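You operate a simulated robot arm through the tools that you are given. There is no shell and no other tool. Be economical: measure what you need, move in short steps, check, and stop when the job is done.

You are at the controls of a simulated robot arm. One attempt, no reset.

JOB
Fit the black bar handle to the maple panel.
Fine: clamp with the red lever first, set the handle on the two studs, tighten the steel screw, then free the lever. Where these are worked on the way, their far stop is far enough and under half their travel is too little: red lever.

It is judged by the outcome, as a careful person would: the job done as asked, and still so three seconds after it is handed in. It fails if anything else is knocked over, pushed out of place, dropped, spilled or broken.

ROBOT AND FRAMES
A 7-joint arm with a fingered hand on a trunk, on a base that drives. Base frame: it is fixed to the floor where the robot stands at the start and does not move with it; the origin is under the middle of the robot, x ahead of it, y to its left, z up; the surface under the hand at the start is at about z = 0.82. Units: m, rad, N and s.
Its first joint turns from -2.897 to 2.897 rad. Places, roughly: red lever [0.8, 0, 0.9]; steel fat screw [0.9, 0.3, 0.9]; two studs [0.9, 0.1, 0.8]. Payload 3.7 kg.
Tool frame: the origin (TCP) lies between the finger pads and is the grasp point; the fingertips stand 0.025 m ahead of it; z points along the fingers, y is the line along which they close. Largest opening 0.088 m; the body of the gripper starts 0.029 m behind the TCP. The gripper is a hand of 5 fingers: y runs from the thumb to the fingers, the wrist lies at [-0.013, -0.106, -0.174] in the tool frame, and closing takes about 1.5 s.
Orientation is that of the tool frame in the base frame, as a unit quaternion [x, y, z, w]. With the fingers straight down and the wrist toward the robot, the tool's x, y and z point along [0, 1, 0], [1, 0, 0] and [0, 0, -1] of the base frame.

CONTROLS
- The arm moves only by the tool apply_moves. Its argument "steps" is a list of rows, each a list of 2 entries, a list of its own where there are three numbers: the shift along the base's x, y, z in m, then the turn, a rotation vector about the base's x, y, z in rad. In form: [[[dx, dy, dz], [wx, wy, wz]], ...]. A call has 1 to 10 rows; each row is the pose to reach, as a shift and turn from the pose commanded when the call began. "hand" is the finger opening in m, from 0 to 0.088, set as the call begins (left out, the last holds). A row lasts 0.2 s, in which the tool goes at most 0.05 m and 0.15 rad; a call with a longer step from one row to the next is refused whole, and so is a gripper value outside its range. A pose out of reach is approached as far as the arm can. The call stops where the force on the tool passes 40 N (or 10 N more than at its start, if that is more) or the arm is blocked; 0.2 s more then pass. Each finger travels about 0.108 m/s and halts on what it meets, pressing with about 34 N; the grip force reading is that of the motor and also rises with nothing between the fingers. The clock runs only during rows and for 0.2 s after the last one: add rows that repeat a pose to give the fingers time. The reply holds the time, the measured pose of the TCP, the force on the tool along the base axes, the opening and the grip force, in the units named above and with some noise, with the torque about the TCP (base axes, N m) and any sound that the robot's microphone picked up.
- Cameras (640 x 400 px; columns grow to the right, rows downward): "scene" is now at [0.1859, 0.188, 1.3136]; the picture's right is [-0.40, -0.92, 0.00], its down [-0.30, 0.13, -0.94] and it looks along [0.87, -0.38, -0.33] (base axes); focal length 280 px, centre (320, 200). "wrist" rides on the gripper at [0.059, -0.079, -0.105] in the tool frame; the picture's right is [-0.73, 0.32, -0.61], its down [-0.62, -0.68, 0.38] and it looks along [-0.29, 0.66, 0.70] (tool axes); focal length 234 px, centre (320, 200). There is no depth. A picture from a camera that has moved, and an enlarged one, comes with that camera's place and axes in the base frame and with its lens.
- get_image(camera): a new picture of that camera. No time passes.
- roll_base(legs): drives the robot by 1 to 6 legs, each [ahead, left, turn to the left] in m, m and rad, along the robot's own axes; the way and the turn of a leg run together, so that a leg with both is an arc; at most 1.5 m and 3.142 rad a leg. The arm and the cameras ride along, it lands a little off, and it stops where it bumps. It gives what a move gives.
- set_fingers(index, middle, ring, little, thumb_bend, thumb_turn): sets how far each is bent, from 0 (flat) to 100 (curled in); at 30 the hand is open as for a grip, at 70 the pads meet at the TCP. One left out holds its place. A second passes; each finger stops where it meets its share of the squeeze, and holds until it gets a number again. A gripper value or a shape takes the hand back. It gives what a move gives, with no picture; readings hold the bend of each and the force on index, middle, ring, little, thumb and palm. thumb_turn goes from beside the hand (0) to across from the fingers (100), as for a grip.
- hand_shape(shape): the hand has 5 fingers and takes this shape, open, in about a second: jaw (thumb against the fingers, like two jaws); tri (thumb and two fingers); tip (a fingertip pinch); poke (one finger out to press); point (the index stretched); flat (the hand flat); cup (the hand cupped); fist (a fist). The gripper value then closes the fingers along that shape, each until it touches; the sizes above hold for jaw. It gives what a move gives, with no picture.
- turn_head(pan, tilt): turns the head with the scene camera to pan (to the left, within 2.094 rad either way) and tilt (down, from -0.506 to 1.204), counted from straight ahead of the robot. It gives what a move gives.
- zoom(camera, box): a new picture of the part [left, top, right, bottom] of that camera's present view, enlarged. No time passes.
- close_job(): hands the job in; it is judged then, once.

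Go step by step. Nothing tells you exact positions but the pictures and the camera data: compare them with the known pose of the tool, close in by small moves and look again before you grip or let go. The budget is 120 turns and 98 pictures, counting those below and the enlarged ones. Unless the task says otherwise, let go and move clear before handing in, and close with one line.

The tools are called after "Request:" by a JSON object that holds its "api" and its "payload". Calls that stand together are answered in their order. apply_moves: Moves the arm, as the interface text tells. Its arguments: {"type":"object","properties":{"steps":{"type":"array","items":{"type":"array"}},"hand":{"type":"number"}},"required":["steps"]} The other tools are called the same way: hand_shape (shape) gives the hand a shape; set_fingers (index, middle, ring, little, thumb_bend, thumb_turn) moves the fingers one by one; roll_base (legs) drives the base; turn_head (pan, tilt) turns the head that bears the scene camera; get_image (camera) takes a picture; zoom (camera, box) takes an enlarged picture of a part of a camera's view; close_job () hands the job in.

At the start:

```text
time_s: 0.0
tcp_pos: [0.7811, 0.0341, 1.1978]
ee_rot: [0.707, 0.708, 0.0, 0.0]
ft_force: [0.2, 0.0, 0.1]
torque: [-0.02, -0.01, -0.01]
grip_width: 0.0877
grip_force: 0.0
shape: jaw
bend: [30.0, 30.0, 30.0, 30.0, 30.0, 98.0]
finger forces: [0.1, 0.0, 0.1, 0.1, 0.1, 0.0]
robot x, y, heading: [-0.0001, 0.002, 0.004]
head pan, tilt: [-0.414, 0.335]
```

scene: 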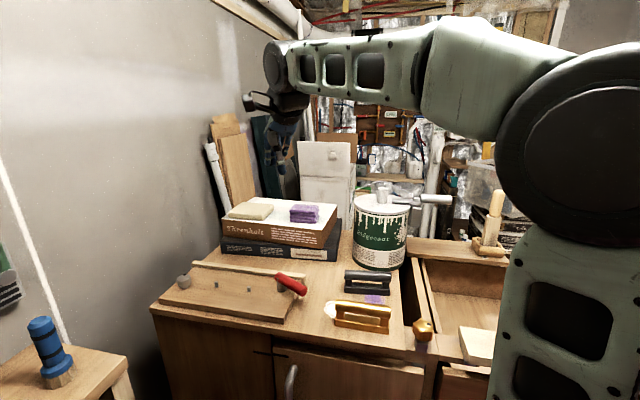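
wrist: 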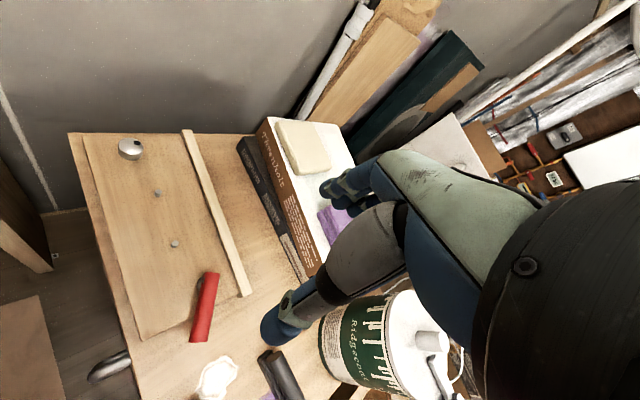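

I see the maple panel with two studs, a red lever at its right end and a steel screw at its left end, and a black handle lying to the right next to a gold one. I'll look closer first.

Request:
{"api": "zoom", "payload": {"camera": "scene", "box": [140, 240, 320, 352]}}

Request:
{"api": "zoom", "payload": {"camera": "scene", "box": [300, 240, 460, 340]}}

Request:
{"api": "zoom", "payload": {"camera": "wrist", "box": [60, 120, 320, 400]}}

```text
3.56 times, centred on (230, 296) of scene
camera zoom: at [0.1859, 0.188, 1.3136], right [-0.4, -0.92, 0.0], down [-0.3, 0.13, -0.94], along [0.87, -0.38, -0.33], focal length 994 px, centre (640, -141)
```

zoom: 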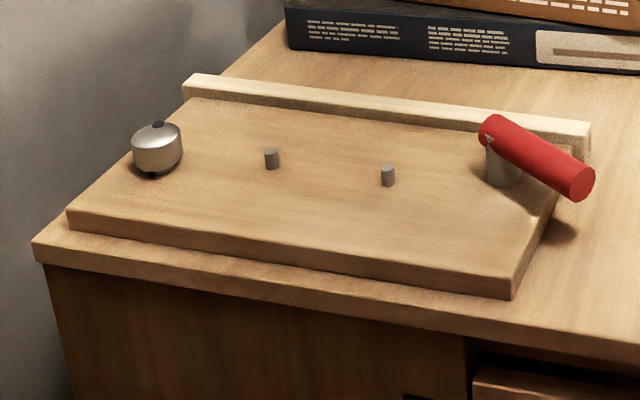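

```text
4.00 times, centred on (380, 290) of scene
camera zoom: at [0.1859, 0.188, 1.3136], right [-0.4, -0.92, 0.0], down [-0.3, 0.13, -0.94], along [0.87, -0.38, -0.33], focal length 1119 px, centre (80, -160)
```

zoom: 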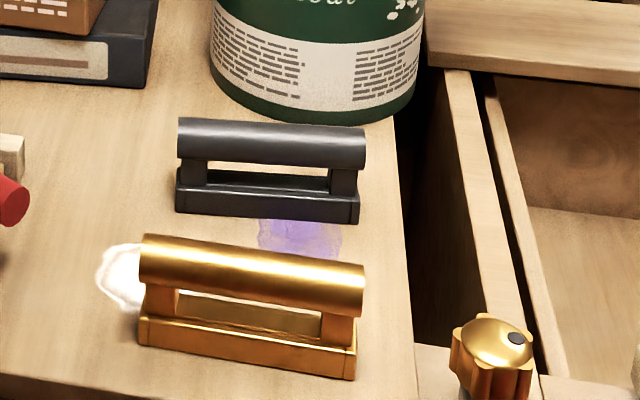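

```text
1.43 times, centred on (190, 260) of wrist
camera zoom: at [0.7019, 0.0928, 1.3031], right [0.32, -0.73, 0.61], down [-0.68, -0.62, -0.38], along [0.66, -0.29, -0.7], focal length 334 px, centre (506, 114)
```

zoom: 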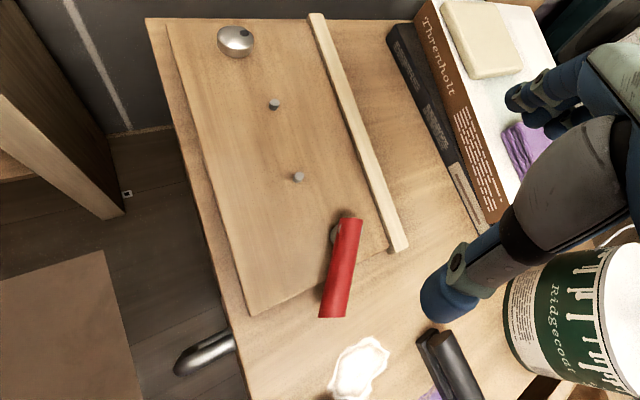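

Request:
{"api": "zoom", "payload": {"camera": "scene", "box": [256, 260, 320, 300]}}

Request:
{"api": "zoom", "payload": {"camera": "wrist", "box": [150, 240, 278, 350]}}

Request:
{"api": "zoom", "payload": {"camera": "scene", "box": [160, 262, 240, 312]}}

Request:
{"api": "zoom", "payload": {"camera": "wrist", "box": [180, 320, 350, 400]}}

```text
10.00 times, centred on (288, 280) of scene
camera zoom: at [0.1859, 0.188, 1.3136], right [-0.4, -0.92, 0.0], down [-0.3, 0.13, -0.94], along [0.87, -0.38, -0.33], focal length 2796 px, centre (640, -600)
```

zoom: 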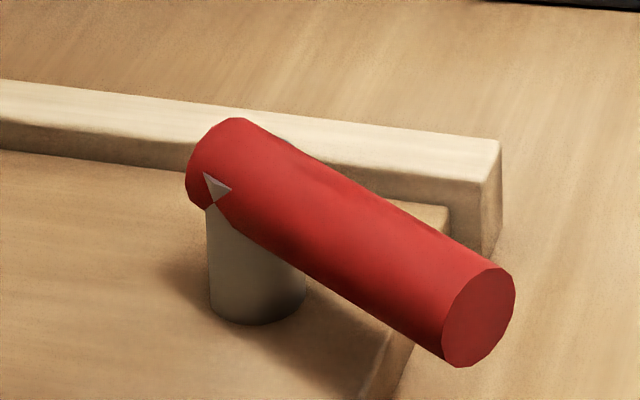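

```text
3.64 times, centred on (214, 295) of wrist
camera zoom: at [0.7019, 0.0928, 1.3031], right [0.32, -0.73, 0.61], down [-0.68, -0.62, -0.38], along [0.66, -0.29, -0.7], focal length 852 px, centre (706, -146)
```

zoom: 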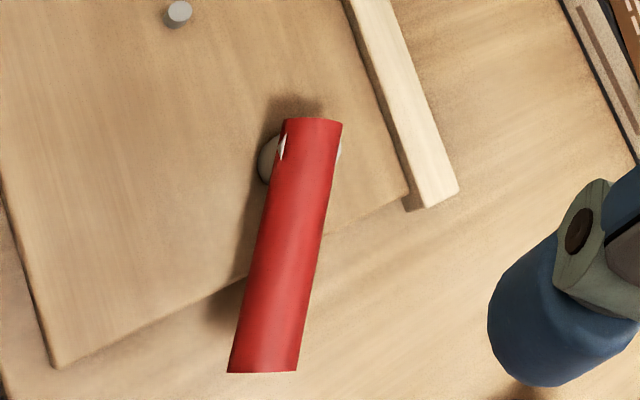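

```text
8.00 times, centred on (200, 287) of scene
camera zoom: at [0.1859, 0.188, 1.3136], right [-0.4, -0.92, 0.0], down [-0.3, 0.13, -0.94], along [0.87, -0.38, -0.33], focal length 2237 px, centre (1280, -496)
```

zoom: 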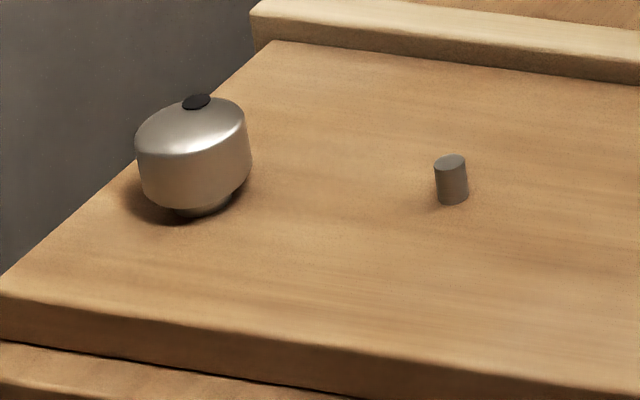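

```text
3.76 times, centred on (265, 360) of wrist
camera zoom: at [0.7019, 0.0928, 1.3031], right [0.32, -0.73, 0.61], down [-0.68, -0.62, -0.38], along [0.66, -0.29, -0.7], focal length 882 px, centre (527, -402)
```

zoom: 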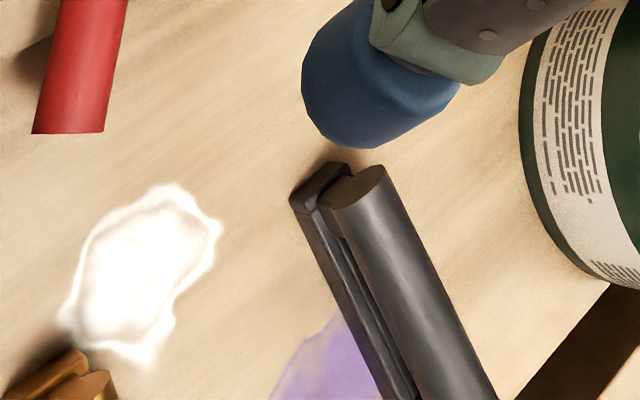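

The lever lies about level on its post, tip near (0.73, -0.005, 0.873) and post near (0.80, 0.03). I'll bring the hand above it, turned so that the fingers straddle it.

Request:
{"api": "apply_moves", "payload": {"steps": [[[-0.005, -0.004, -0.02], [0, 0, -0.134]], [[-0.01, -0.008, -0.04], [0, 0, -0.268]], [[-0.015, -0.012, -0.06], [0, 0, -0.4]], [[-0.02, -0.016, -0.08], [0, 0, -0.535]], [[-0.025, -0.02, -0.1], [0, 0, -0.67]], [[-0.03, -0.025, -0.12], [0, 0, -0.8]], [[-0.034, -0.03, -0.14], [0, 0, -0.935]], [[-0.038, -0.035, -0.16], [0, 0, -1.07]], [[-0.038, -0.035, -0.2], [0, 0, -1.07]], [[-0.038, -0.035, -0.2], [0, 0, -1.07]]]}}

Request:
{"api": "zoom", "payload": {"camera": "scene", "box": [190, 190, 350, 320]}}

Request:
{"api": "get_image", "payload": {"camera": "wrist"}}

```text
time_s: 2.2
tcp_pos: [0.7412, -0.0019, 0.9964]
ee_rot: [0.969, 0.248, 0.0, 0.0]
ft_force: [0.2, 0.7, 0.1]
torque: [0.03, 0.02, 0.02]
grip_width: 0.088
grip_force: 0.1
shape: jaw
bend: [30.0, 30.0, 30.0, 30.0, 30.0, 98.0]
finger forces: [0.0, 0.1, 0.0, 0.0, 0.0, 0.1]
robot x, y, heading: [0.0065, 0.0027, -0.001]
head pan, tilt: [-0.414, 0.335]
```

```text
3.08 times, centred on (270, 255) of scene
camera zoom: at [0.1859, 0.188, 1.3136], right [-0.4, -0.92, 0.0], down [-0.3, 0.13, -0.94], along [0.87, -0.38, -0.33], focal length 860 px, centre (474, 31)
```

zoom: 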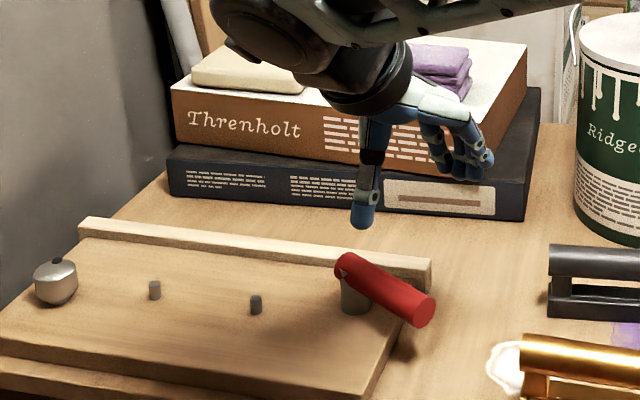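

```text
87 pictures are left
camera wrist: at [0.7549, 0.0961, 1.1021], right [-0.48, -0.63, 0.61], down [-0.87, 0.3, -0.38], along [0.06, -0.72, -0.7], focal length 234 px, centre (320, 200)
```

wrist: 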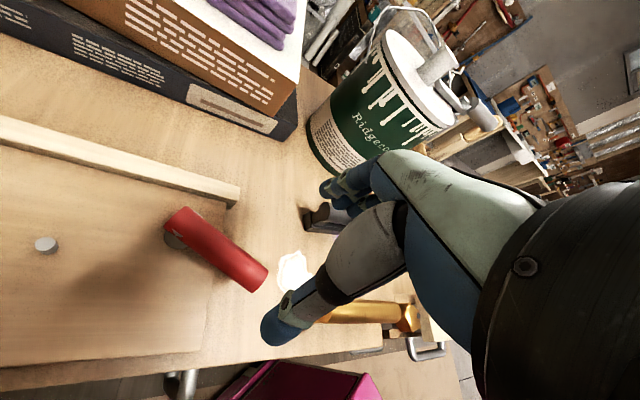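

Request:
{"api": "apply_moves", "payload": {"steps": [[[0.003, 0.001, -0.04], [0, 0, 0]], [[0.003, 0.001, -0.08], [0, 0, 0]], [[0.003, 0.001, -0.112], [0, 0, 0]], [[0.003, 0.001, -0.112], [0, 0, 0]]]}}

Request:
{"api": "get_image", "payload": {"camera": "wrist"}}

Request:
{"api": "zoom", "payload": {"camera": "scene", "box": [220, 220, 348, 300]}}

```text
time_s: 3.2
tcp_pos: [0.7451, 0.0006, 0.884]
ee_rot: [0.969, 0.248, 0.0, 0.001]
ft_force: [0.2, -0.7, -0.5]
torque: [0.02, 0.01, -0.01]
grip_width: 0.0875
grip_force: 0.2
shape: jaw
bend: [30.0, 30.0, 30.0, 30.0, 30.0, 98.0]
finger forces: [0.1, 0.0, 0.0, 0.0, 0.0, 0.0]
robot x, y, heading: [0.0012, 0.0013, -0.004]
head pan, tilt: [-0.414, 0.335]
```

```text
86 pictures are left
camera wrist: at [0.7582, 0.0982, 0.9896], right [-0.48, -0.63, 0.61], down [-0.87, 0.3, -0.38], along [0.06, -0.72, -0.7], focal length 234 px, centre (320, 200)
```

wrist: 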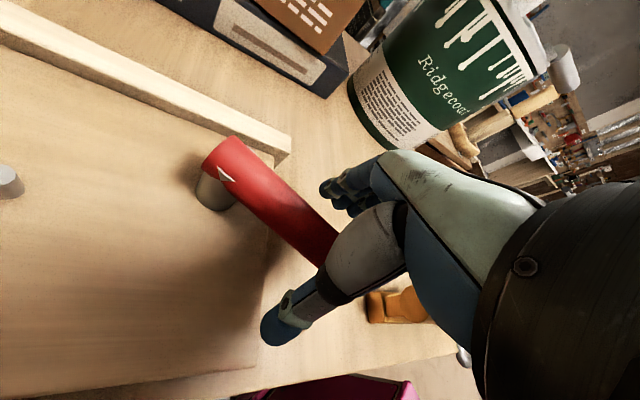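

```text
5.00 times, centred on (284, 260) of scene
camera zoom: at [0.1859, 0.188, 1.3136], right [-0.4, -0.92, 0.0], down [-0.3, 0.13, -0.94], along [0.87, -0.38, -0.33], focal length 1398 px, centre (500, -100)
```

zoom: 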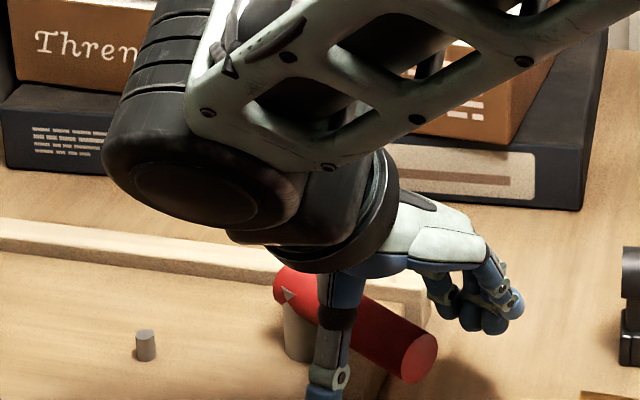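

Request:
{"api": "apply_moves", "payload": {"steps": [[[0.007, -0.013, 0], [0, 0, 0]], [[0.012, -0.022, 0], [0, 0, 0]], [[0.0145, -0.0265, 0], [0, 0, 0]], [[0.017, -0.031, 0], [0, 0, 0]], [[0.019, -0.035, 0], [0, 0, 0]], [[0.0215, -0.0395, 0], [0, 0, 0]]]}}

Request:
{"api": "get_image", "payload": {"camera": "wrist"}}

```text
time_s: 4.6
tcp_pos: [0.7671, -0.038, 0.8855]
ee_rot: [0.968, 0.249, 0.0, -0.001]
ft_force: [-10.2, 16.3, 2.6]
torque: [0.14, 0.11, 0.08]
grip_width: 0.0876
grip_force: 0.1
shape: jaw
bend: [30.0, 30.0, 30.0, 30.0, 7.0, 97.0]
finger forces: [0.0, 0.0, 0.1, 0.0, 17.0, 0.0]
robot x, y, heading: [-0.0054, -0.0006, 0.001]
head pan, tilt: [-0.414, 0.335]
```

```text
84 pictures are left
camera wrist: at [0.7802, 0.06, 0.9917], right [-0.48, -0.63, 0.61], down [-0.87, 0.3, -0.38], along [0.06, -0.71, -0.7], focal length 234 px, centre (320, 200)
```

wrist: 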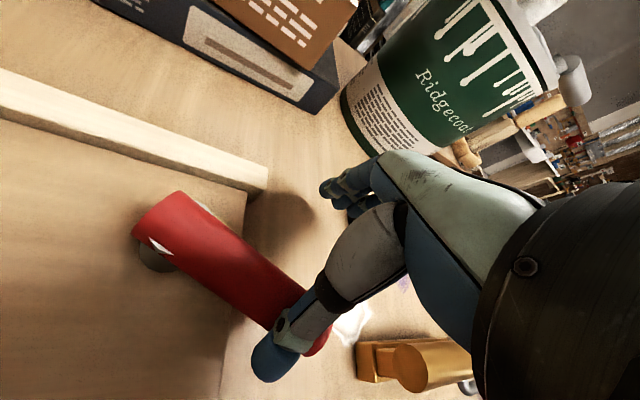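

The thumb bent back and the lever didn't swing that way, so I'll back off and try the other way with the fingers.

Request:
{"api": "apply_moves", "payload": {"steps": [[[-0.0215, 0.0395, 0], [0, 0, 0]], [[-0.0305, 0.0565, 0], [0, 0, 0]], [[-0.034, 0.063, 0], [0, 0, 0]], [[-0.0365, 0.0675, 0], [0, 0, 0]], [[-0.039, 0.072, 0], [0, 0, 0]], [[-0.0415, 0.0765, 0], [0, 0, 0]]]}}

Request:
{"api": "get_image", "payload": {"camera": "wrist"}}

Request:
{"api": "zoom", "payload": {"camera": "scene", "box": [140, 220, 332, 340]}}

```text
time_s: 6.0
tcp_pos: [0.7261, 0.0369, 0.8861]
ee_rot: [0.969, 0.249, 0.0, 0.0]
ft_force: [2.4, -2.9, -0.2]
torque: [0.01, 0.01, 0.0]
grip_width: 0.088
grip_force: 0.0
shape: jaw
bend: [28.0, 30.0, 30.0, 30.0, 30.0, 97.0]
finger forces: [3.1, 0.0, 0.0, 0.1, 0.0, 0.0]
robot x, y, heading: [0.0007, -0.0023, 0.003]
head pan, tilt: [-0.414, 0.335]
```

```text
83 pictures are left
camera wrist: at [0.7396, 0.1343, 0.9914], right [-0.48, -0.63, 0.61], down [-0.87, 0.3, -0.38], along [0.06, -0.72, -0.7], focal length 234 px, centre (320, 200)
```

wrist: 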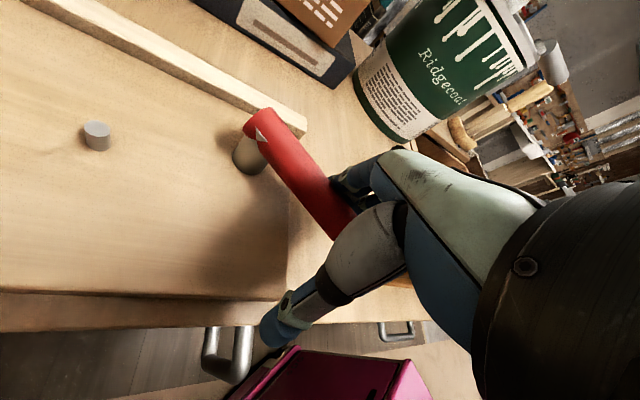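

```text
3.33 times, centred on (236, 280) of scene
camera zoom: at [0.186, 0.1878, 1.3136], right [-0.4, -0.92, 0.0], down [-0.3, 0.13, -0.94], along [0.87, -0.38, -0.33], focal length 932 px, centre (600, -67)
```

zoom: 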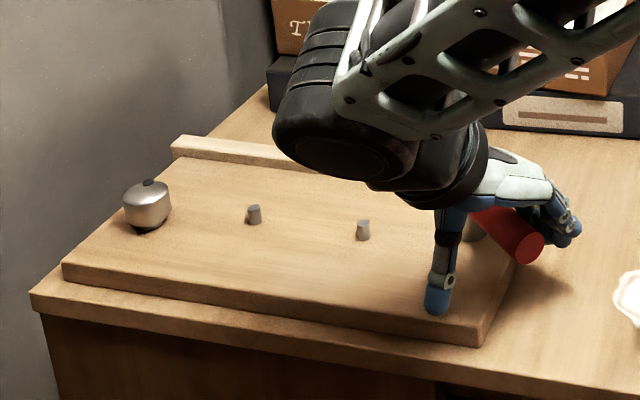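

Request:
{"api": "apply_moves", "payload": {"steps": [[[-0.0025, 0.0045, 0], [0, 0, 0]], [[-0.005, 0.009, 0], [0, 0, 0]], [[-0.0075, 0.0135, 0], [0, 0, 0]], [[-0.0075, 0.0135, 0], [0, 0, 0]]]}}

Request:
{"api": "get_image", "payload": {"camera": "wrist"}}

```text
time_s: 7.0
tcp_pos: [0.717, 0.0501, 0.8842]
ee_rot: [0.969, 0.248, 0.0, 0.0]
ft_force: [2.4, -2.2, 2.5]
torque: [-0.06, -0.07, 0.01]
grip_width: 0.0877
grip_force: 0.2
shape: jaw
bend: [27.0, 30.0, 30.0, 30.0, 30.0, 97.0]
finger forces: [3.2, 0.0, 0.1, 0.1, 0.1, 0.1]
robot x, y, heading: [-0.0014, 0.002, 0.003]
head pan, tilt: [-0.414, 0.335]
```

```text
81 pictures are left
camera wrist: at [0.7313, 0.1477, 0.9908], right [-0.48, -0.63, 0.61], down [-0.87, 0.3, -0.38], along [0.06, -0.72, -0.7], focal length 234 px, centre (320, 200)
```

wrist: 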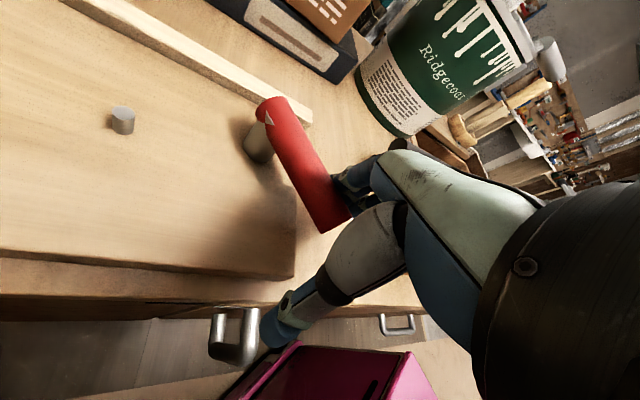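

The lever swings clockwise with a light push. I'll follow it around in an arc.

Request:
{"api": "apply_moves", "payload": {"steps": [[[0.003, 0.0098, 0.002], [0, 0, -0.12]], [[0.0072, 0.0191, 0.004], [0, 0, -0.24]], [[0.0123, 0.0279, 0.006], [0, 0, -0.36]], [[0.0186, 0.036, 0.006], [0, 0, -0.48]], [[0.0258, 0.0434, 0.006], [0, 0, -0.6]]]}}

Request:
{"api": "get_image", "payload": {"camera": "wrist"}}

Request:
{"api": "zoom", "payload": {"camera": "scene", "box": [140, 220, 332, 340]}}

```text
time_s: 8.2
tcp_pos: [0.7443, 0.0938, 0.8934]
ee_rot: [0.999, -0.051, 0.001, -0.001]
ft_force: [-0.9, -2.6, 0.4]
torque: [-0.04, -0.01, 0.01]
grip_width: 0.088
grip_force: 0.1
shape: jaw
bend: [28.0, 30.0, 30.0, 30.0, 30.0, 97.0]
finger forces: [2.5, 0.0, 0.0, 0.0, 0.0, 0.1]
robot x, y, heading: [0.0031, 0.0003, 0.002]
head pan, tilt: [-0.414, 0.335]
```

```text
80 pictures are left
camera wrist: at [0.8105, 0.1661, 0.9976], right [-0.75, -0.25, 0.61], down [-0.55, 0.74, -0.38], along [-0.35, -0.62, -0.7], focal length 234 px, centre (320, 200)
```

wrist: 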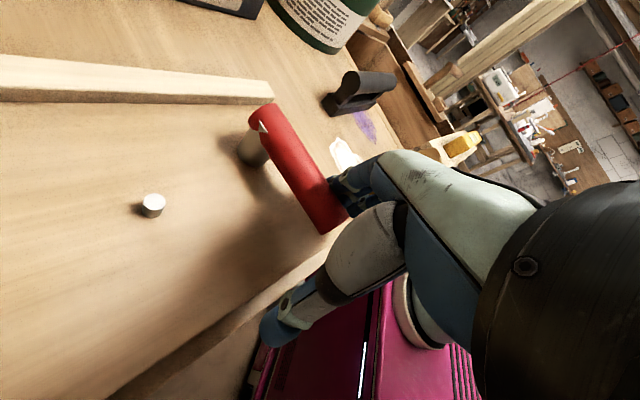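

```text
3.33 times, centred on (236, 280) of scene
camera zoom: at [0.1858, 0.1878, 1.3136], right [-0.4, -0.92, 0.0], down [-0.3, 0.13, -0.94], along [0.87, -0.38, -0.33], focal length 932 px, centre (600, -67)
```

zoom: 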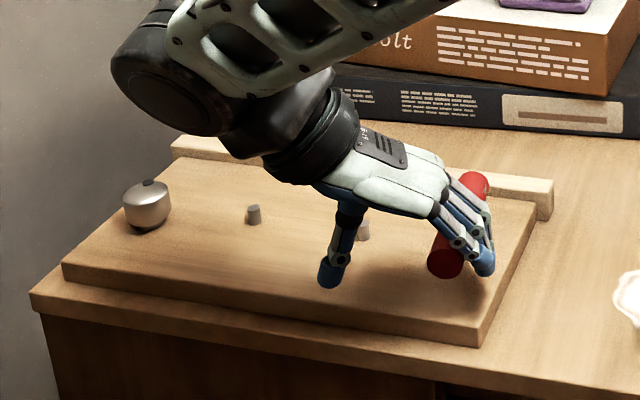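

Request:
{"api": "set_fingers", "payload": {"thumb_turn": 0, "thumb_bend": 0}}

Request:
{"api": "zoom", "payload": {"camera": "scene", "box": [200, 230, 328, 310]}}

Request:
{"api": "get_image", "payload": {"camera": "wrist"}}

```text
time_s: 9.2
tcp_pos: [0.743, 0.0934, 0.8923]
ee_rot: [0.999, -0.05, 0.0, 0.0]
ft_force: [-0.8, -2.7, -1.0]
torque: [-0.03, -0.03, -0.02]
grip_width: 0.1315
grip_force: 1.1
shape: fingers
bend: [28.0, 30.0, 30.0, 30.0, 0.0, 0.0]
finger forces: [2.2, 0.0, 0.0, 0.1, 0.0, 0.0]
robot x, y, heading: [0.0008, -0.0016, -0.0]
head pan, tilt: [-0.414, 0.335]
```

```text
5.00 times, centred on (264, 270) of scene
camera zoom: at [0.1858, 0.1879, 1.3136], right [-0.4, -0.92, 0.0], down [-0.3, 0.13, -0.94], along [0.87, -0.38, -0.33], focal length 1398 px, centre (600, -150)
```

zoom: 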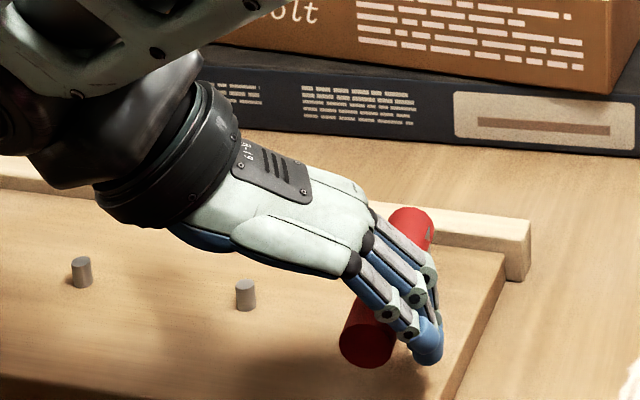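

```text
77 pictures are left
camera wrist: at [0.8103, 0.1661, 0.9975], right [-0.75, -0.25, 0.61], down [-0.55, 0.74, -0.38], along [-0.35, -0.62, -0.7], focal length 234 px, centre (320, 200)
```

wrist: 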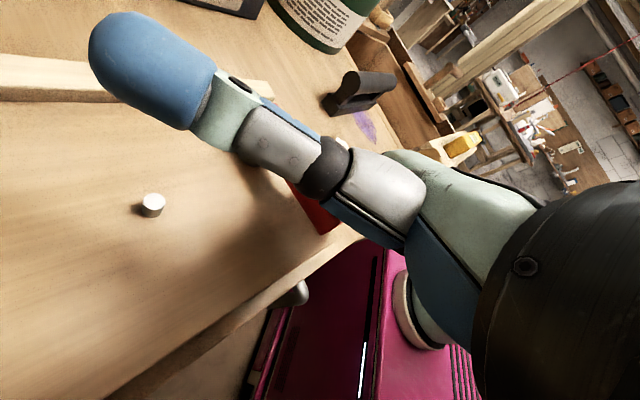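

Request:
{"api": "apply_moves", "payload": {"steps": [[[0.008, 0.0062, 0], [0, 0, -0.12]], [[0.0167, 0.0115, 0], [0, 0, -0.24]], [[0.0259, 0.0156, 0], [0, 0, -0.36]], [[0.0356, 0.0187, 0], [0, 0, -0.48]], [[0.0456, 0.0205, 0], [0, 0, -0.6]]]}}

Request:
{"api": "zoom", "payload": {"camera": "scene", "box": [180, 220, 340, 320]}}

Request:
{"api": "get_image", "payload": {"camera": "wrist"}}

```text
time_s: 10.4
tcp_pos: [0.7894, 0.1113, 0.8914]
ee_rot: [0.939, -0.344, -0.001, 0.001]
ft_force: [-24.3, -27.1, -1.5]
torque: [-0.23, 0.13, -0.05]
grip_width: 0.1376
grip_force: 15.8
shape: fingers
bend: [16.0, 19.0, 30.0, 30.0, 0.0, 0.0]
finger forces: [16.1, 15.0, 0.1, 0.0, 0.0, 0.0]
robot x, y, heading: [-0.0028, -0.0023, 0.003]
head pan, tilt: [-0.414, 0.335]
```

```text
4.00 times, centred on (260, 270) of scene
camera zoom: at [0.1849, 0.1867, 1.3139], right [-0.4, -0.92, 0.0], down [-0.3, 0.13, -0.94], along [0.87, -0.38, -0.33], focal length 1119 px, centre (560, -80)
```

zoom: 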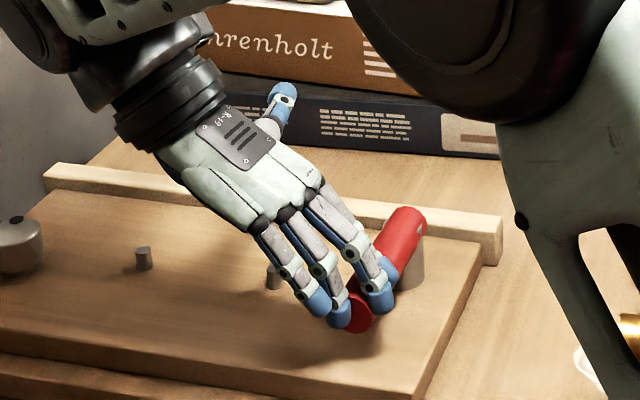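

```text
75 pictures are left
camera wrist: at [0.8854, 0.1344, 0.9977], right [-0.76, 0.22, 0.61], down [-0.04, 0.92, -0.38], along [-0.65, -0.32, -0.69], focal length 234 px, centre (320, 200)
```

wrist: 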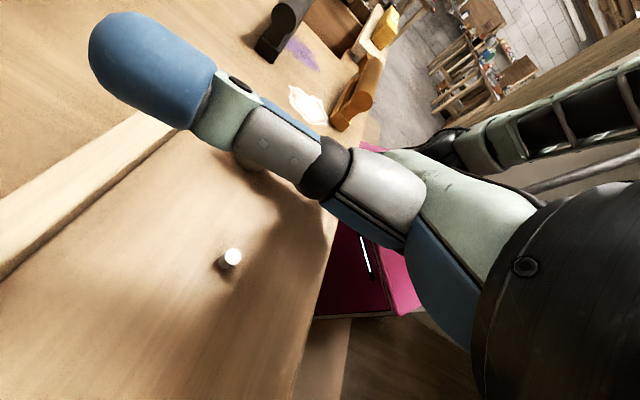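

The force jumped to 36 N with the lever at right angles to the panel's long edge, likely the far stop. I'll back off, lift and look.

Request:
{"api": "apply_moves", "payload": {"steps": [[[-0.015, -0.017, 0], [0, 0, 0]], [[-0.02, -0.023, 0.03], [0, 0, 0]], [[-0.02, -0.023, 0.08], [0, 0, 0]], [[-0.02, -0.023, 0.13], [0, 0, 0]], [[-0.02, -0.073, 0.16], [0, 0, 0.15]], [[-0.02, -0.123, 0.16], [0, 0, 0.3]], [[-0.02, -0.173, 0.16], [0, 0, 0.45]], [[-0.02, -0.193, 0.16], [0, 0, 0.6]]]}}

Request:
{"api": "zoom", "payload": {"camera": "scene", "box": [140, 230, 332, 350]}}

Request:
{"api": "zoom", "payload": {"camera": "scene", "box": [300, 230, 460, 340]}}

Request:
{"api": "get_image", "payload": {"camera": "wrist"}}

```text
refused: row 5 steps farther than a row can; nothing moved
```

```text
3.33 times, centred on (236, 290) of scene
camera zoom: at [0.1849, 0.1867, 1.3139], right [-0.4, -0.92, 0.0], down [-0.3, 0.13, -0.94], along [0.87, -0.38, -0.33], focal length 932 px, centre (600, -100)
```

zoom: 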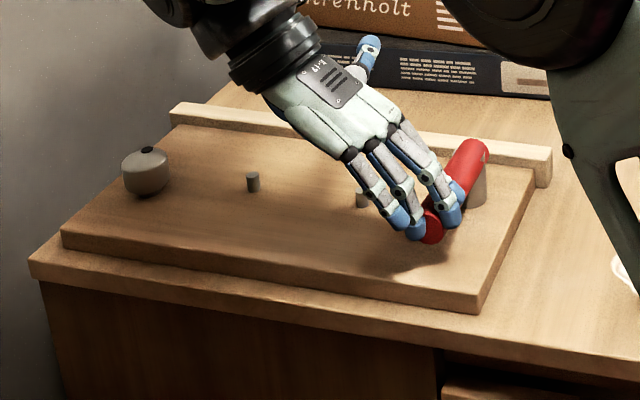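

```text
3.64 times, centred on (380, 285) of scene
camera zoom: at [0.1849, 0.1867, 1.3139], right [-0.4, -0.92, 0.0], down [-0.3, 0.13, -0.94], along [0.87, -0.38, -0.33], focal length 1017 px, centre (102, -109)
```

zoom: 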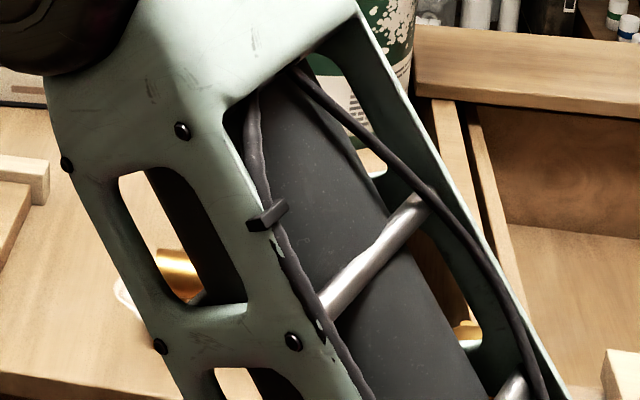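

```text
72 pictures are left
camera wrist: at [0.8854, 0.1344, 0.9977], right [-0.76, 0.22, 0.61], down [-0.04, 0.92, -0.38], along [-0.65, -0.32, -0.69], focal length 234 px, centre (320, 200)
```

wrist: 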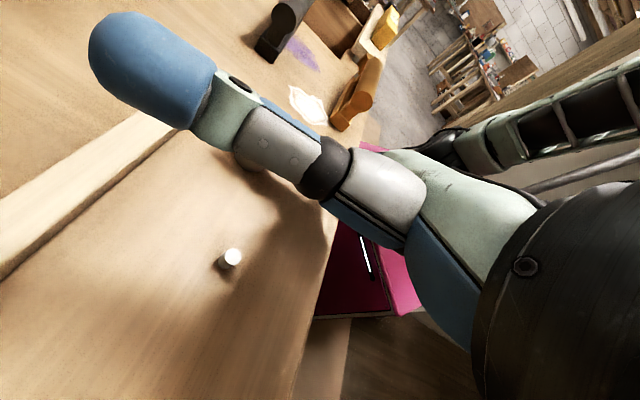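

Request:
{"api": "apply_moves", "payload": {"steps": [[[-0.015, -0.017, 0], [0, 0, 0]], [[-0.02, -0.023, 0.03], [0, 0, 0.0]], [[-0.02, -0.023, 0.075], [0, 0, 0.12]], [[-0.02, -0.033, 0.12], [0, 0, 0.25]], [[-0.02, -0.043, 0.16], [0, 0, 0.38]], [[-0.02, -0.083, 0.18], [0, 0, 0.5]], [[-0.02, -0.123, 0.2], [0, 0, 0.62]], [[-0.02, -0.163, 0.2], [0, 0, 0.75]], [[-0.02, -0.2, 0.2], [0, 0, 0.87]], [[-0.02, -0.23, 0.2], [0, 0, 1.0]]]}}

Request:
{"api": "zoom", "payload": {"camera": "scene", "box": [140, 230, 332, 350]}}

Request:
{"api": "get_image", "payload": {"camera": "scene"}}

Request:
{"api": "get_image", "payload": {"camera": "wrist"}}

```text
time_s: 12.6
tcp_pos: [0.7698, -0.1133, 1.0919]
ee_rot: [0.989, 0.151, -0.001, 0.001]
ft_force: [-0.4, 0.5, 0.4]
torque: [0.0, -0.02, 0.0]
grip_width: 0.13
grip_force: 0.0
shape: fingers
bend: [30.0, 30.0, 30.0, 30.0, 0.0, 0.0]
finger forces: [0.0, 0.0, 0.0, 0.0, 0.1, 0.1]
robot x, y, heading: [-0.0009, 0.0018, 0.004]
head pan, tilt: [-0.414, 0.335]
```

```text
3.33 times, centred on (236, 290) of scene
camera zoom: at [0.1859, 0.1882, 1.3136], right [-0.4, -0.92, 0.0], down [-0.3, 0.13, -0.94], along [0.87, -0.38, -0.33], focal length 932 px, centre (600, -100)
```

zoom: 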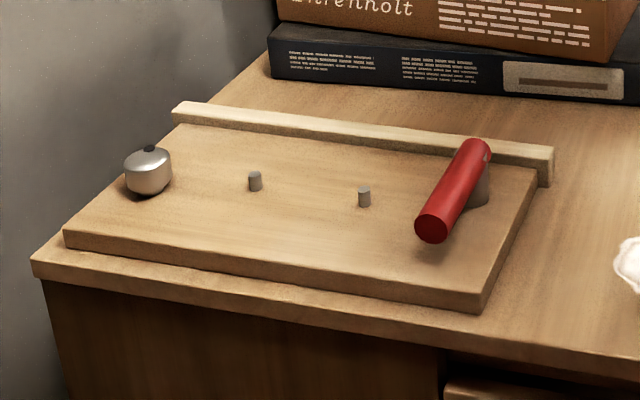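

```text
70 pictures are left
camera scene: at [0.1859, 0.1882, 1.3136], right [-0.4, -0.92, 0.0], down [-0.3, 0.13, -0.94], along [0.87, -0.38, -0.33], focal length 280 px, centre (320, 200)
```

scene: 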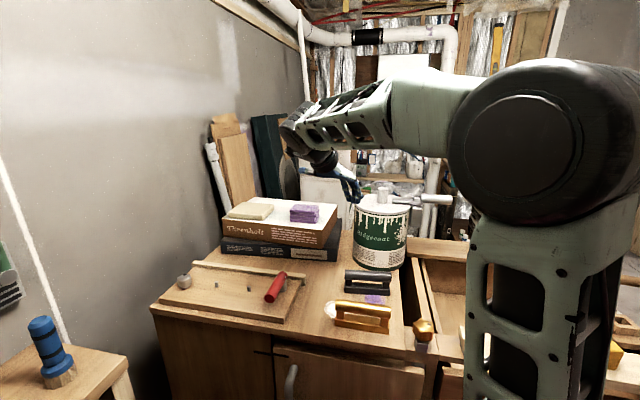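

```text
69 pictures are left
camera wrist: at [0.8033, -0.0207, 1.1968], right [-0.6, -0.53, 0.61], down [-0.8, 0.46, -0.38], along [-0.08, -0.71, -0.7], focal length 234 px, centre (320, 200)
```

wrist: 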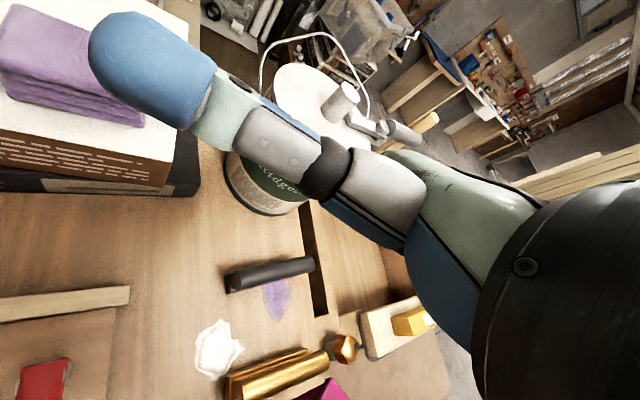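

The lever now stands about 65° from where it started, at its stop, and the panel hasn't moved. Next is the black handle; I'll look closely at it to get its place and height.

Request:
{"api": "zoom", "payload": {"camera": "wrist", "box": [190, 220, 350, 320]}}

Request:
{"api": "zoom", "payload": {"camera": "scene", "box": [328, 255, 408, 305]}}

Request:
{"api": "zoom", "payload": {"camera": "scene", "box": [236, 266, 316, 316]}}

```text
4.00 times, centred on (270, 270) of wrist
camera zoom: at [0.8033, -0.0207, 1.1968], right [-0.6, -0.53, 0.61], down [-0.8, 0.46, -0.38], along [-0.08, -0.71, -0.7], focal length 937 px, centre (520, -80)
```

zoom: 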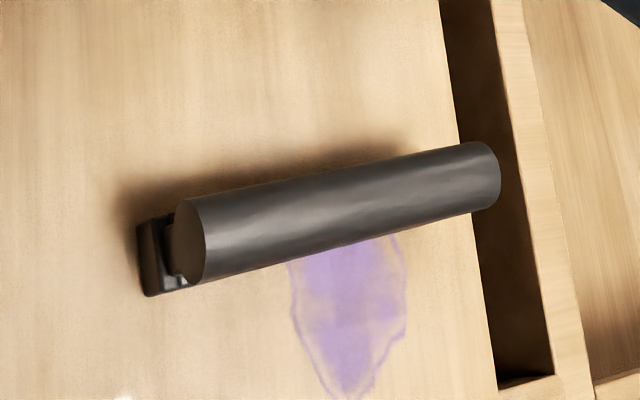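

```text
8.00 times, centred on (368, 280) of scene
camera zoom: at [0.1859, 0.1882, 1.3136], right [-0.4, -0.92, 0.0], down [-0.3, 0.13, -0.94], along [0.87, -0.38, -0.33], focal length 2237 px, centre (-64, -440)
```

zoom: 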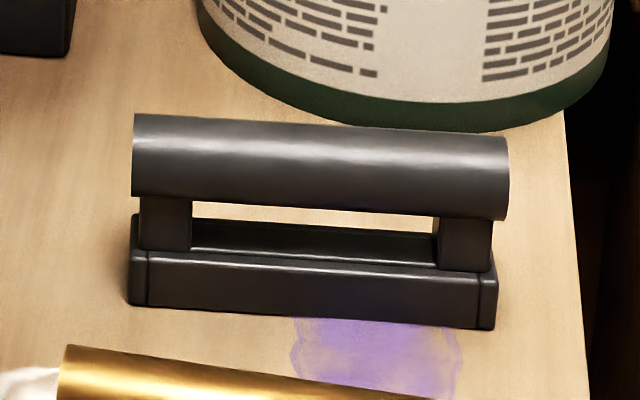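

```text
8.00 times, centred on (276, 291) of scene
camera zoom: at [0.1859, 0.1882, 1.3136], right [-0.4, -0.92, 0.0], down [-0.3, 0.13, -0.94], along [0.87, -0.38, -0.33], focal length 2237 px, centre (672, -528)
```

zoom: 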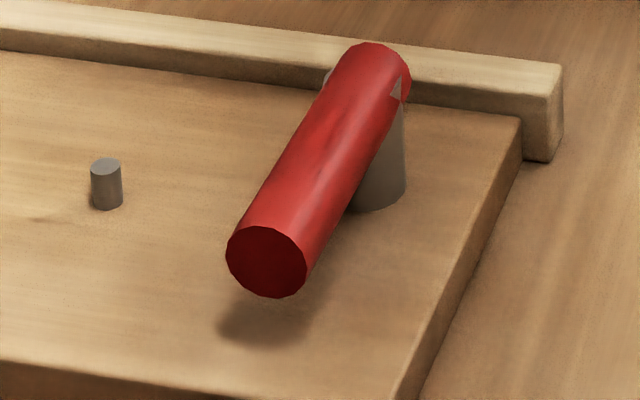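

Bar axis: centre about (0.7255, -0.189), height 0.872, along 59.5°. I'll open the hand as jaws and go above it.

Request:
{"api": "hand_shape", "payload": {"shape": "jaw"}}

Request:
{"api": "apply_moves", "payload": {"steps": [[[-0.009, -0.015, 0], [0, 0, 0.145]], [[-0.018, -0.03, -0.02], [0, 0, 0.29]], [[-0.027, -0.045, -0.04], [0, 0, 0.44]], [[-0.036, -0.06, -0.06], [0, 0, 0.585]], [[-0.0443, -0.0757, -0.08], [0, 0, 0.735]], [[-0.0443, -0.0757, -0.1], [0, 0, 0.735]], [[-0.0443, -0.0757, -0.1], [0, 0, 0.735]]]}}

Request:
{"api": "get_image", "payload": {"camera": "wrist"}}

Request:
{"api": "zoom", "payload": {"camera": "scene", "box": [300, 180, 460, 310]}}

```text
time_s: 13.5
tcp_pos: [0.7704, -0.1139, 1.0909]
ee_rot: [0.989, 0.149, 0.0, 0.0]
ft_force: [-0.4, -0.5, -0.1]
torque: [0.01, 0.02, -0.01]
grip_width: 0.0882
grip_force: 0.2
shape: jaw
bend: [30.0, 30.0, 30.0, 30.0, 30.0, 97.0]
finger forces: [0.1, 0.0, 0.0, 0.0, 0.1, 0.0]
robot x, y, heading: [-0.0009, -0.0003, 0.004]
head pan, tilt: [-0.414, 0.335]
```

```text
time_s: 15.1
tcp_pos: [0.7257, -0.1928, 0.9923]
ee_rot: [0.868, 0.496, 0.0, 0.001]
ft_force: [-0.3, -0.8, 0.1]
torque: [0.01, 0.0, 0.01]
grip_width: 0.0879
grip_force: 0.1
shape: jaw
bend: [30.0, 30.0, 30.0, 30.0, 30.0, 97.0]
finger forces: [0.1, 0.1, 0.1, 0.0, 0.0, 0.0]
robot x, y, heading: [-0.0016, 0.0024, -0.0]
head pan, tilt: [-0.414, 0.335]
```

```text
65 pictures are left
camera wrist: at [0.6878, -0.1011, 1.0972], right [-0.09, -0.79, 0.61], down [-0.9, -0.19, -0.38], along [0.42, -0.58, -0.7], focal length 234 px, centre (320, 200)
```

wrist: 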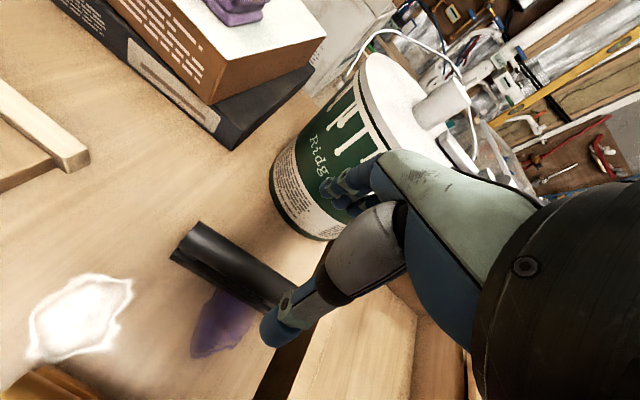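

```text
3.08 times, centred on (380, 245) of scene
camera zoom: at [0.1859, 0.1879, 1.3136], right [-0.4, -0.92, 0.0], down [-0.3, 0.13, -0.94], along [0.87, -0.38, -0.33], focal length 860 px, centre (135, 62)
```

zoom: 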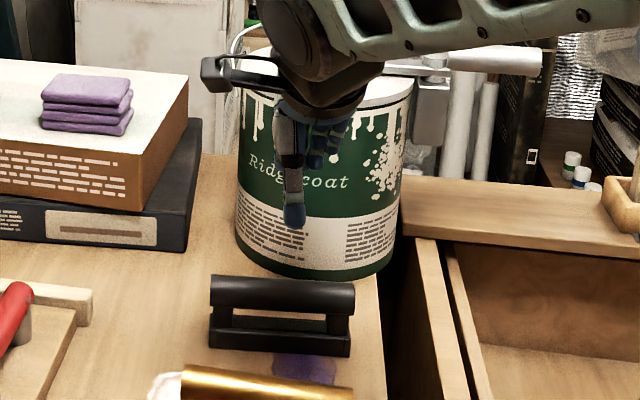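

Request:
{"api": "apply_moves", "payload": {"steps": [[[0, 0.003, -0.04], [0, 0, 0]], [[0, 0.0035, -0.08], [0, 0, 0]], [[0, 0.0035, -0.1], [0, 0, 0]], [[0, 0.0035, -0.119], [0, 0, 0]], [[0, 0.0035, -0.119], [0, 0, 0]]]}}

Request:
{"api": "get_image", "payload": {"camera": "wrist"}}

Request:
{"api": "zoom", "payload": {"camera": "scene", "box": [320, 210, 432, 310]}}

```text
time_s: 16.3
tcp_pos: [0.7266, -0.1888, 0.874]
ee_rot: [0.869, 0.495, 0.0, 0.0]
ft_force: [0.1, -0.6, -0.5]
torque: [-0.03, 0.0, 0.0]
grip_width: 0.088
grip_force: 0.1
shape: jaw
bend: [30.0, 30.0, 30.0, 30.0, 30.0, 97.0]
finger forces: [0.1, 0.0, 0.1, 0.1, 0.1, 0.0]
robot x, y, heading: [0.0056, -0.0039, 0.0]
head pan, tilt: [-0.414, 0.335]
```

```text
63 pictures are left
camera wrist: at [0.6881, -0.0969, 0.9784], right [-0.09, -0.79, 0.61], down [-0.9, -0.19, -0.38], along [0.42, -0.58, -0.7], focal length 234 px, centre (320, 200)
```

wrist: 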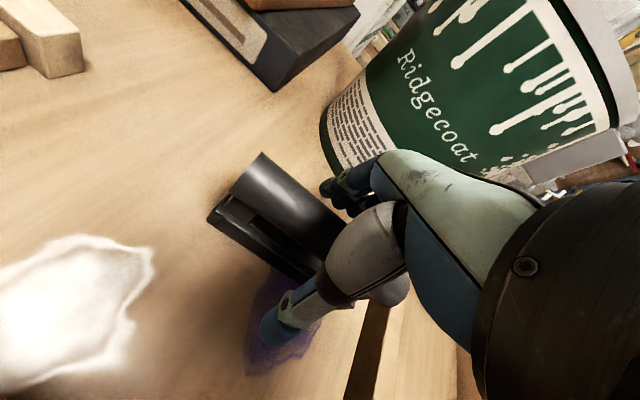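

```text
4.00 times, centred on (376, 260) of scene
camera zoom: at [0.1859, 0.1879, 1.3136], right [-0.4, -0.92, 0.0], down [-0.3, 0.13, -0.94], along [0.87, -0.38, -0.33], focal length 1119 px, centre (96, -40)
```

zoom: 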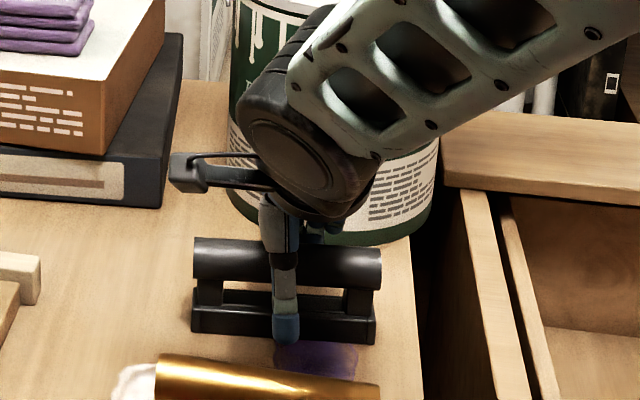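

Request:
{"api": "apply_moves", "payload": {"hand": 0.0, "steps": [[[0, 0, 0], [0, 0, 0]], [[0, 0, 0], [0, 0, 0]], [[0, 0, 0], [0, 0, 0]], [[0, 0, 0], [0, 0, 0]], [[0, 0, 0], [0, 0, 0]], [[0, 0, 0], [0, 0, 0]], [[0, 0, 0], [0, 0, 0]], [[0, 0, 0], [0, 0, 0]]]}}

Request:
{"api": "zoom", "payload": {"camera": "scene", "box": [320, 210, 432, 310]}}

Request:
{"api": "get_image", "payload": {"camera": "wrist"}}

```text
time_s: 18.1
tcp_pos: [0.7258, -0.1878, 0.8736]
ee_rot: [0.869, 0.495, 0.0, 0.0]
ft_force: [0.3, 0.9, -1.0]
torque: [0.04, -0.01, 0.02]
grip_width: 0.0164
grip_force: 33.5
shape: jaw
bend: [75.0, 72.0, 70.0, 71.0, 81.0, 100.0]
finger forces: [16.8, 3.0, 1.5, 1.4, 23.0, 0.0]
robot x, y, heading: [0.0027, -0.0001, 0.004]
head pan, tilt: [-0.414, 0.335]
```

```text
4.00 times, centred on (376, 260) of scene
camera zoom: at [0.1859, 0.1879, 1.3136], right [-0.4, -0.92, 0.0], down [-0.3, 0.13, -0.94], along [0.87, -0.38, -0.33], focal length 1119 px, centre (96, -40)
```

zoom: 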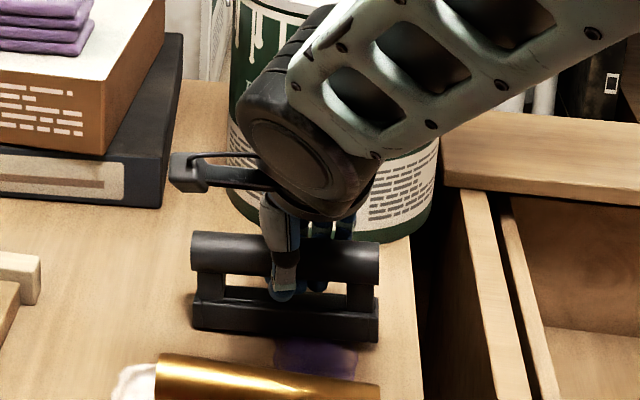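

```text
60 pictures are left
camera wrist: at [0.6882, -0.0969, 0.9786], right [-0.09, -0.79, 0.61], down [-0.9, -0.19, -0.38], along [0.42, -0.58, -0.7], focal length 234 px, centre (320, 200)
```

wrist: 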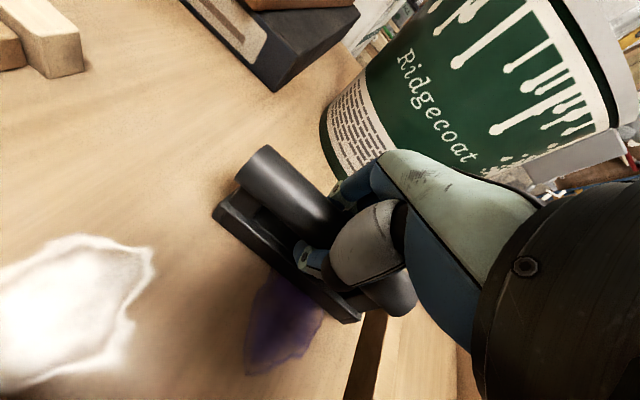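

The hand has hooked around the bar. I'll lift a little and check how the handle hangs.

Request:
{"api": "apply_moves", "payload": {"steps": [[[0, 0, 0.03], [0, 0, 0]], [[0, 0, 0.07], [0, 0, 0]], [[0, 0, 0.11], [0, 0, 0]], [[0, 0, 0.11], [0, 0, 0]]]}}

Request:
{"api": "zoom", "payload": {"camera": "scene", "box": [320, 170, 432, 270]}}

Request:
{"api": "get_image", "payload": {"camera": "wrist"}}

```text
time_s: 19.1
tcp_pos: [0.7252, -0.1909, 0.9847]
ee_rot: [0.869, 0.495, 0.0, 0.0]
ft_force: [0.1, -0.4, -1.2]
torque: [0.0, 0.01, -0.02]
grip_width: 0.0161
grip_force: 34.6
shape: jaw
bend: [75.0, 72.0, 70.0, 71.0, 81.0, 100.0]
finger forces: [16.9, 2.9, 1.3, 1.6, 22.9, 0.0]
robot x, y, heading: [-0.0028, 0.0028, 0.005]
head pan, tilt: [-0.414, 0.335]
```

```text
4.00 times, centred on (376, 220) of scene
camera zoom: at [0.1859, 0.1879, 1.3136], right [-0.4, -0.92, 0.0], down [-0.3, 0.13, -0.94], along [0.87, -0.38, -0.33], focal length 1119 px, centre (96, 120)
```

zoom: 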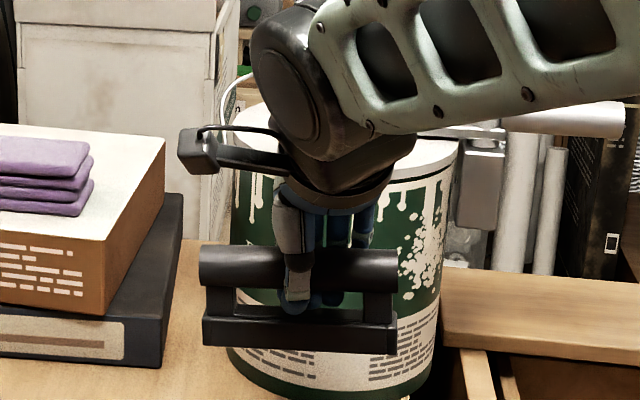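

```text
58 pictures are left
camera wrist: at [0.6878, -0.0995, 1.0892], right [-0.09, -0.79, 0.61], down [-0.9, -0.19, -0.38], along [0.42, -0.58, -0.7], focal length 234 px, centre (320, 200)
```

wrist: 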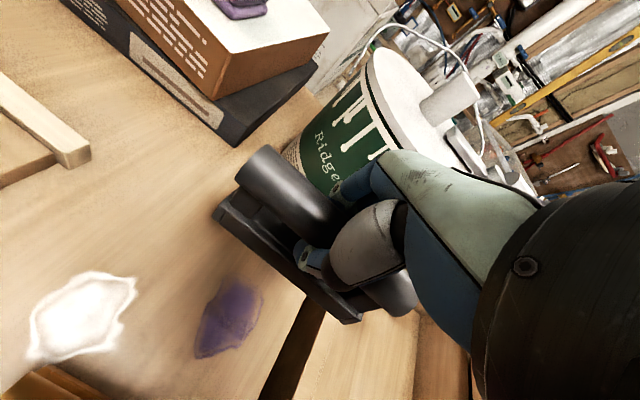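

Request:
{"api": "zoom", "payload": {"camera": "wrist", "box": [190, 125, 430, 335]}}

Request:
{"api": "zoom", "payload": {"camera": "scene", "box": [360, 222, 430, 267]}}

```text
1.90 times, centred on (310, 230) of wrist
camera zoom: at [0.6878, -0.0995, 1.0892], right [-0.09, -0.79, 0.61], down [-0.9, -0.19, -0.38], along [0.42, -0.58, -0.7], focal length 446 px, centre (339, 143)
```

zoom: 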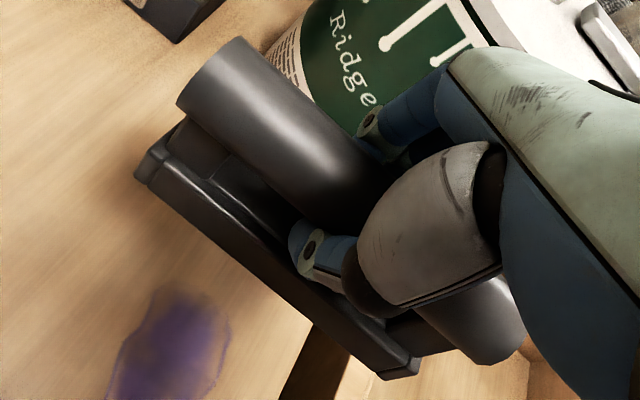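

```text
8.89 times, centred on (395, 244) of scene
camera zoom: at [0.1859, 0.1879, 1.3136], right [-0.4, -0.92, 0.0], down [-0.3, 0.13, -0.94], along [0.87, -0.38, -0.33], focal length 2486 px, centre (-347, -196)
```

zoom: 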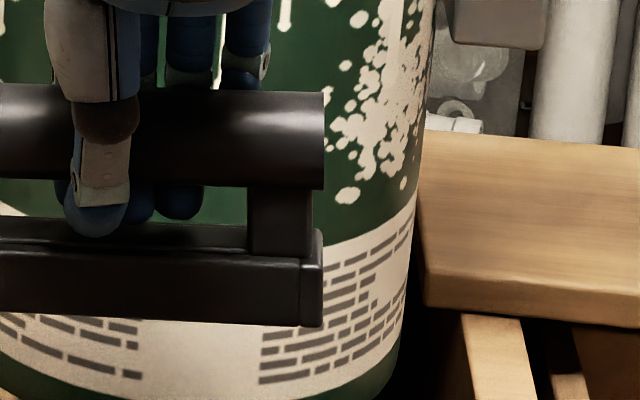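

The handle is held firmly. To check its roll about the bar I'll raise it and turn it end-on to the scene camera.

Request:
{"api": "apply_moves", "payload": {"steps": [[[0, 0.02, 0.03], [0, 0, -0.14]], [[0, 0.04, 0.05], [0, 0, -0.28]], [[0, 0.06, 0.07], [0, 0, -0.42]], [[0, 0.08, 0.08], [0, 0, -0.56]], [[0, 0.1, 0.09], [0, 0, -0.7]], [[0, 0.12, 0.1], [0, 0, -0.84]], [[0, 0.13, 0.1], [0, 0, -0.98]], [[0, 0.14, 0.1], [0, 0, -1.12]], [[0, 0.15, 0.1], [0, 0, -1.26]], [[0, 0.15, 0.1], [0, 0, -1.4]]]}}

Request:
{"api": "get_image", "payload": {"camera": "scene"}}

```text
time_s: 21.3
tcp_pos: [0.7252, -0.0385, 1.0828]
ee_rot: [0.983, -0.182, 0.0, -0.001]
ft_force: [0.1, -0.6, -1.5]
torque: [-0.03, -0.01, -0.02]
grip_width: 0.0162
grip_force: 34.3
shape: jaw
bend: [75.0, 72.0, 70.0, 71.0, 81.0, 100.0]
finger forces: [16.2, 2.8, 1.1, 1.5, 22.7, 0.1]
robot x, y, heading: [0.0007, -0.0007, 0.001]
head pan, tilt: [-0.414, 0.335]
```

```text
55 pictures are left
camera scene: at [0.1858, 0.188, 1.3136], right [-0.4, -0.92, 0.0], down [-0.3, 0.13, -0.94], along [0.87, -0.38, -0.33], focal length 280 px, centre (320, 200)
```

scene: 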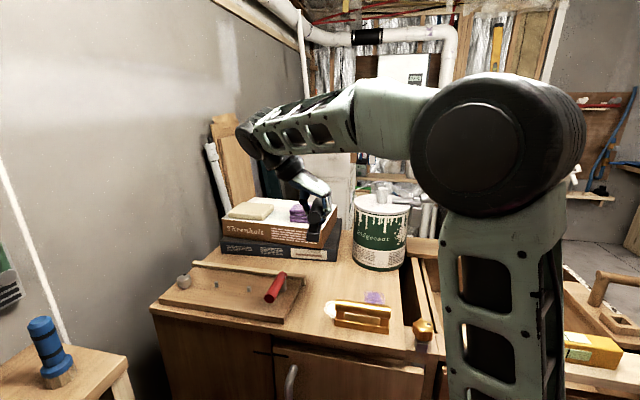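

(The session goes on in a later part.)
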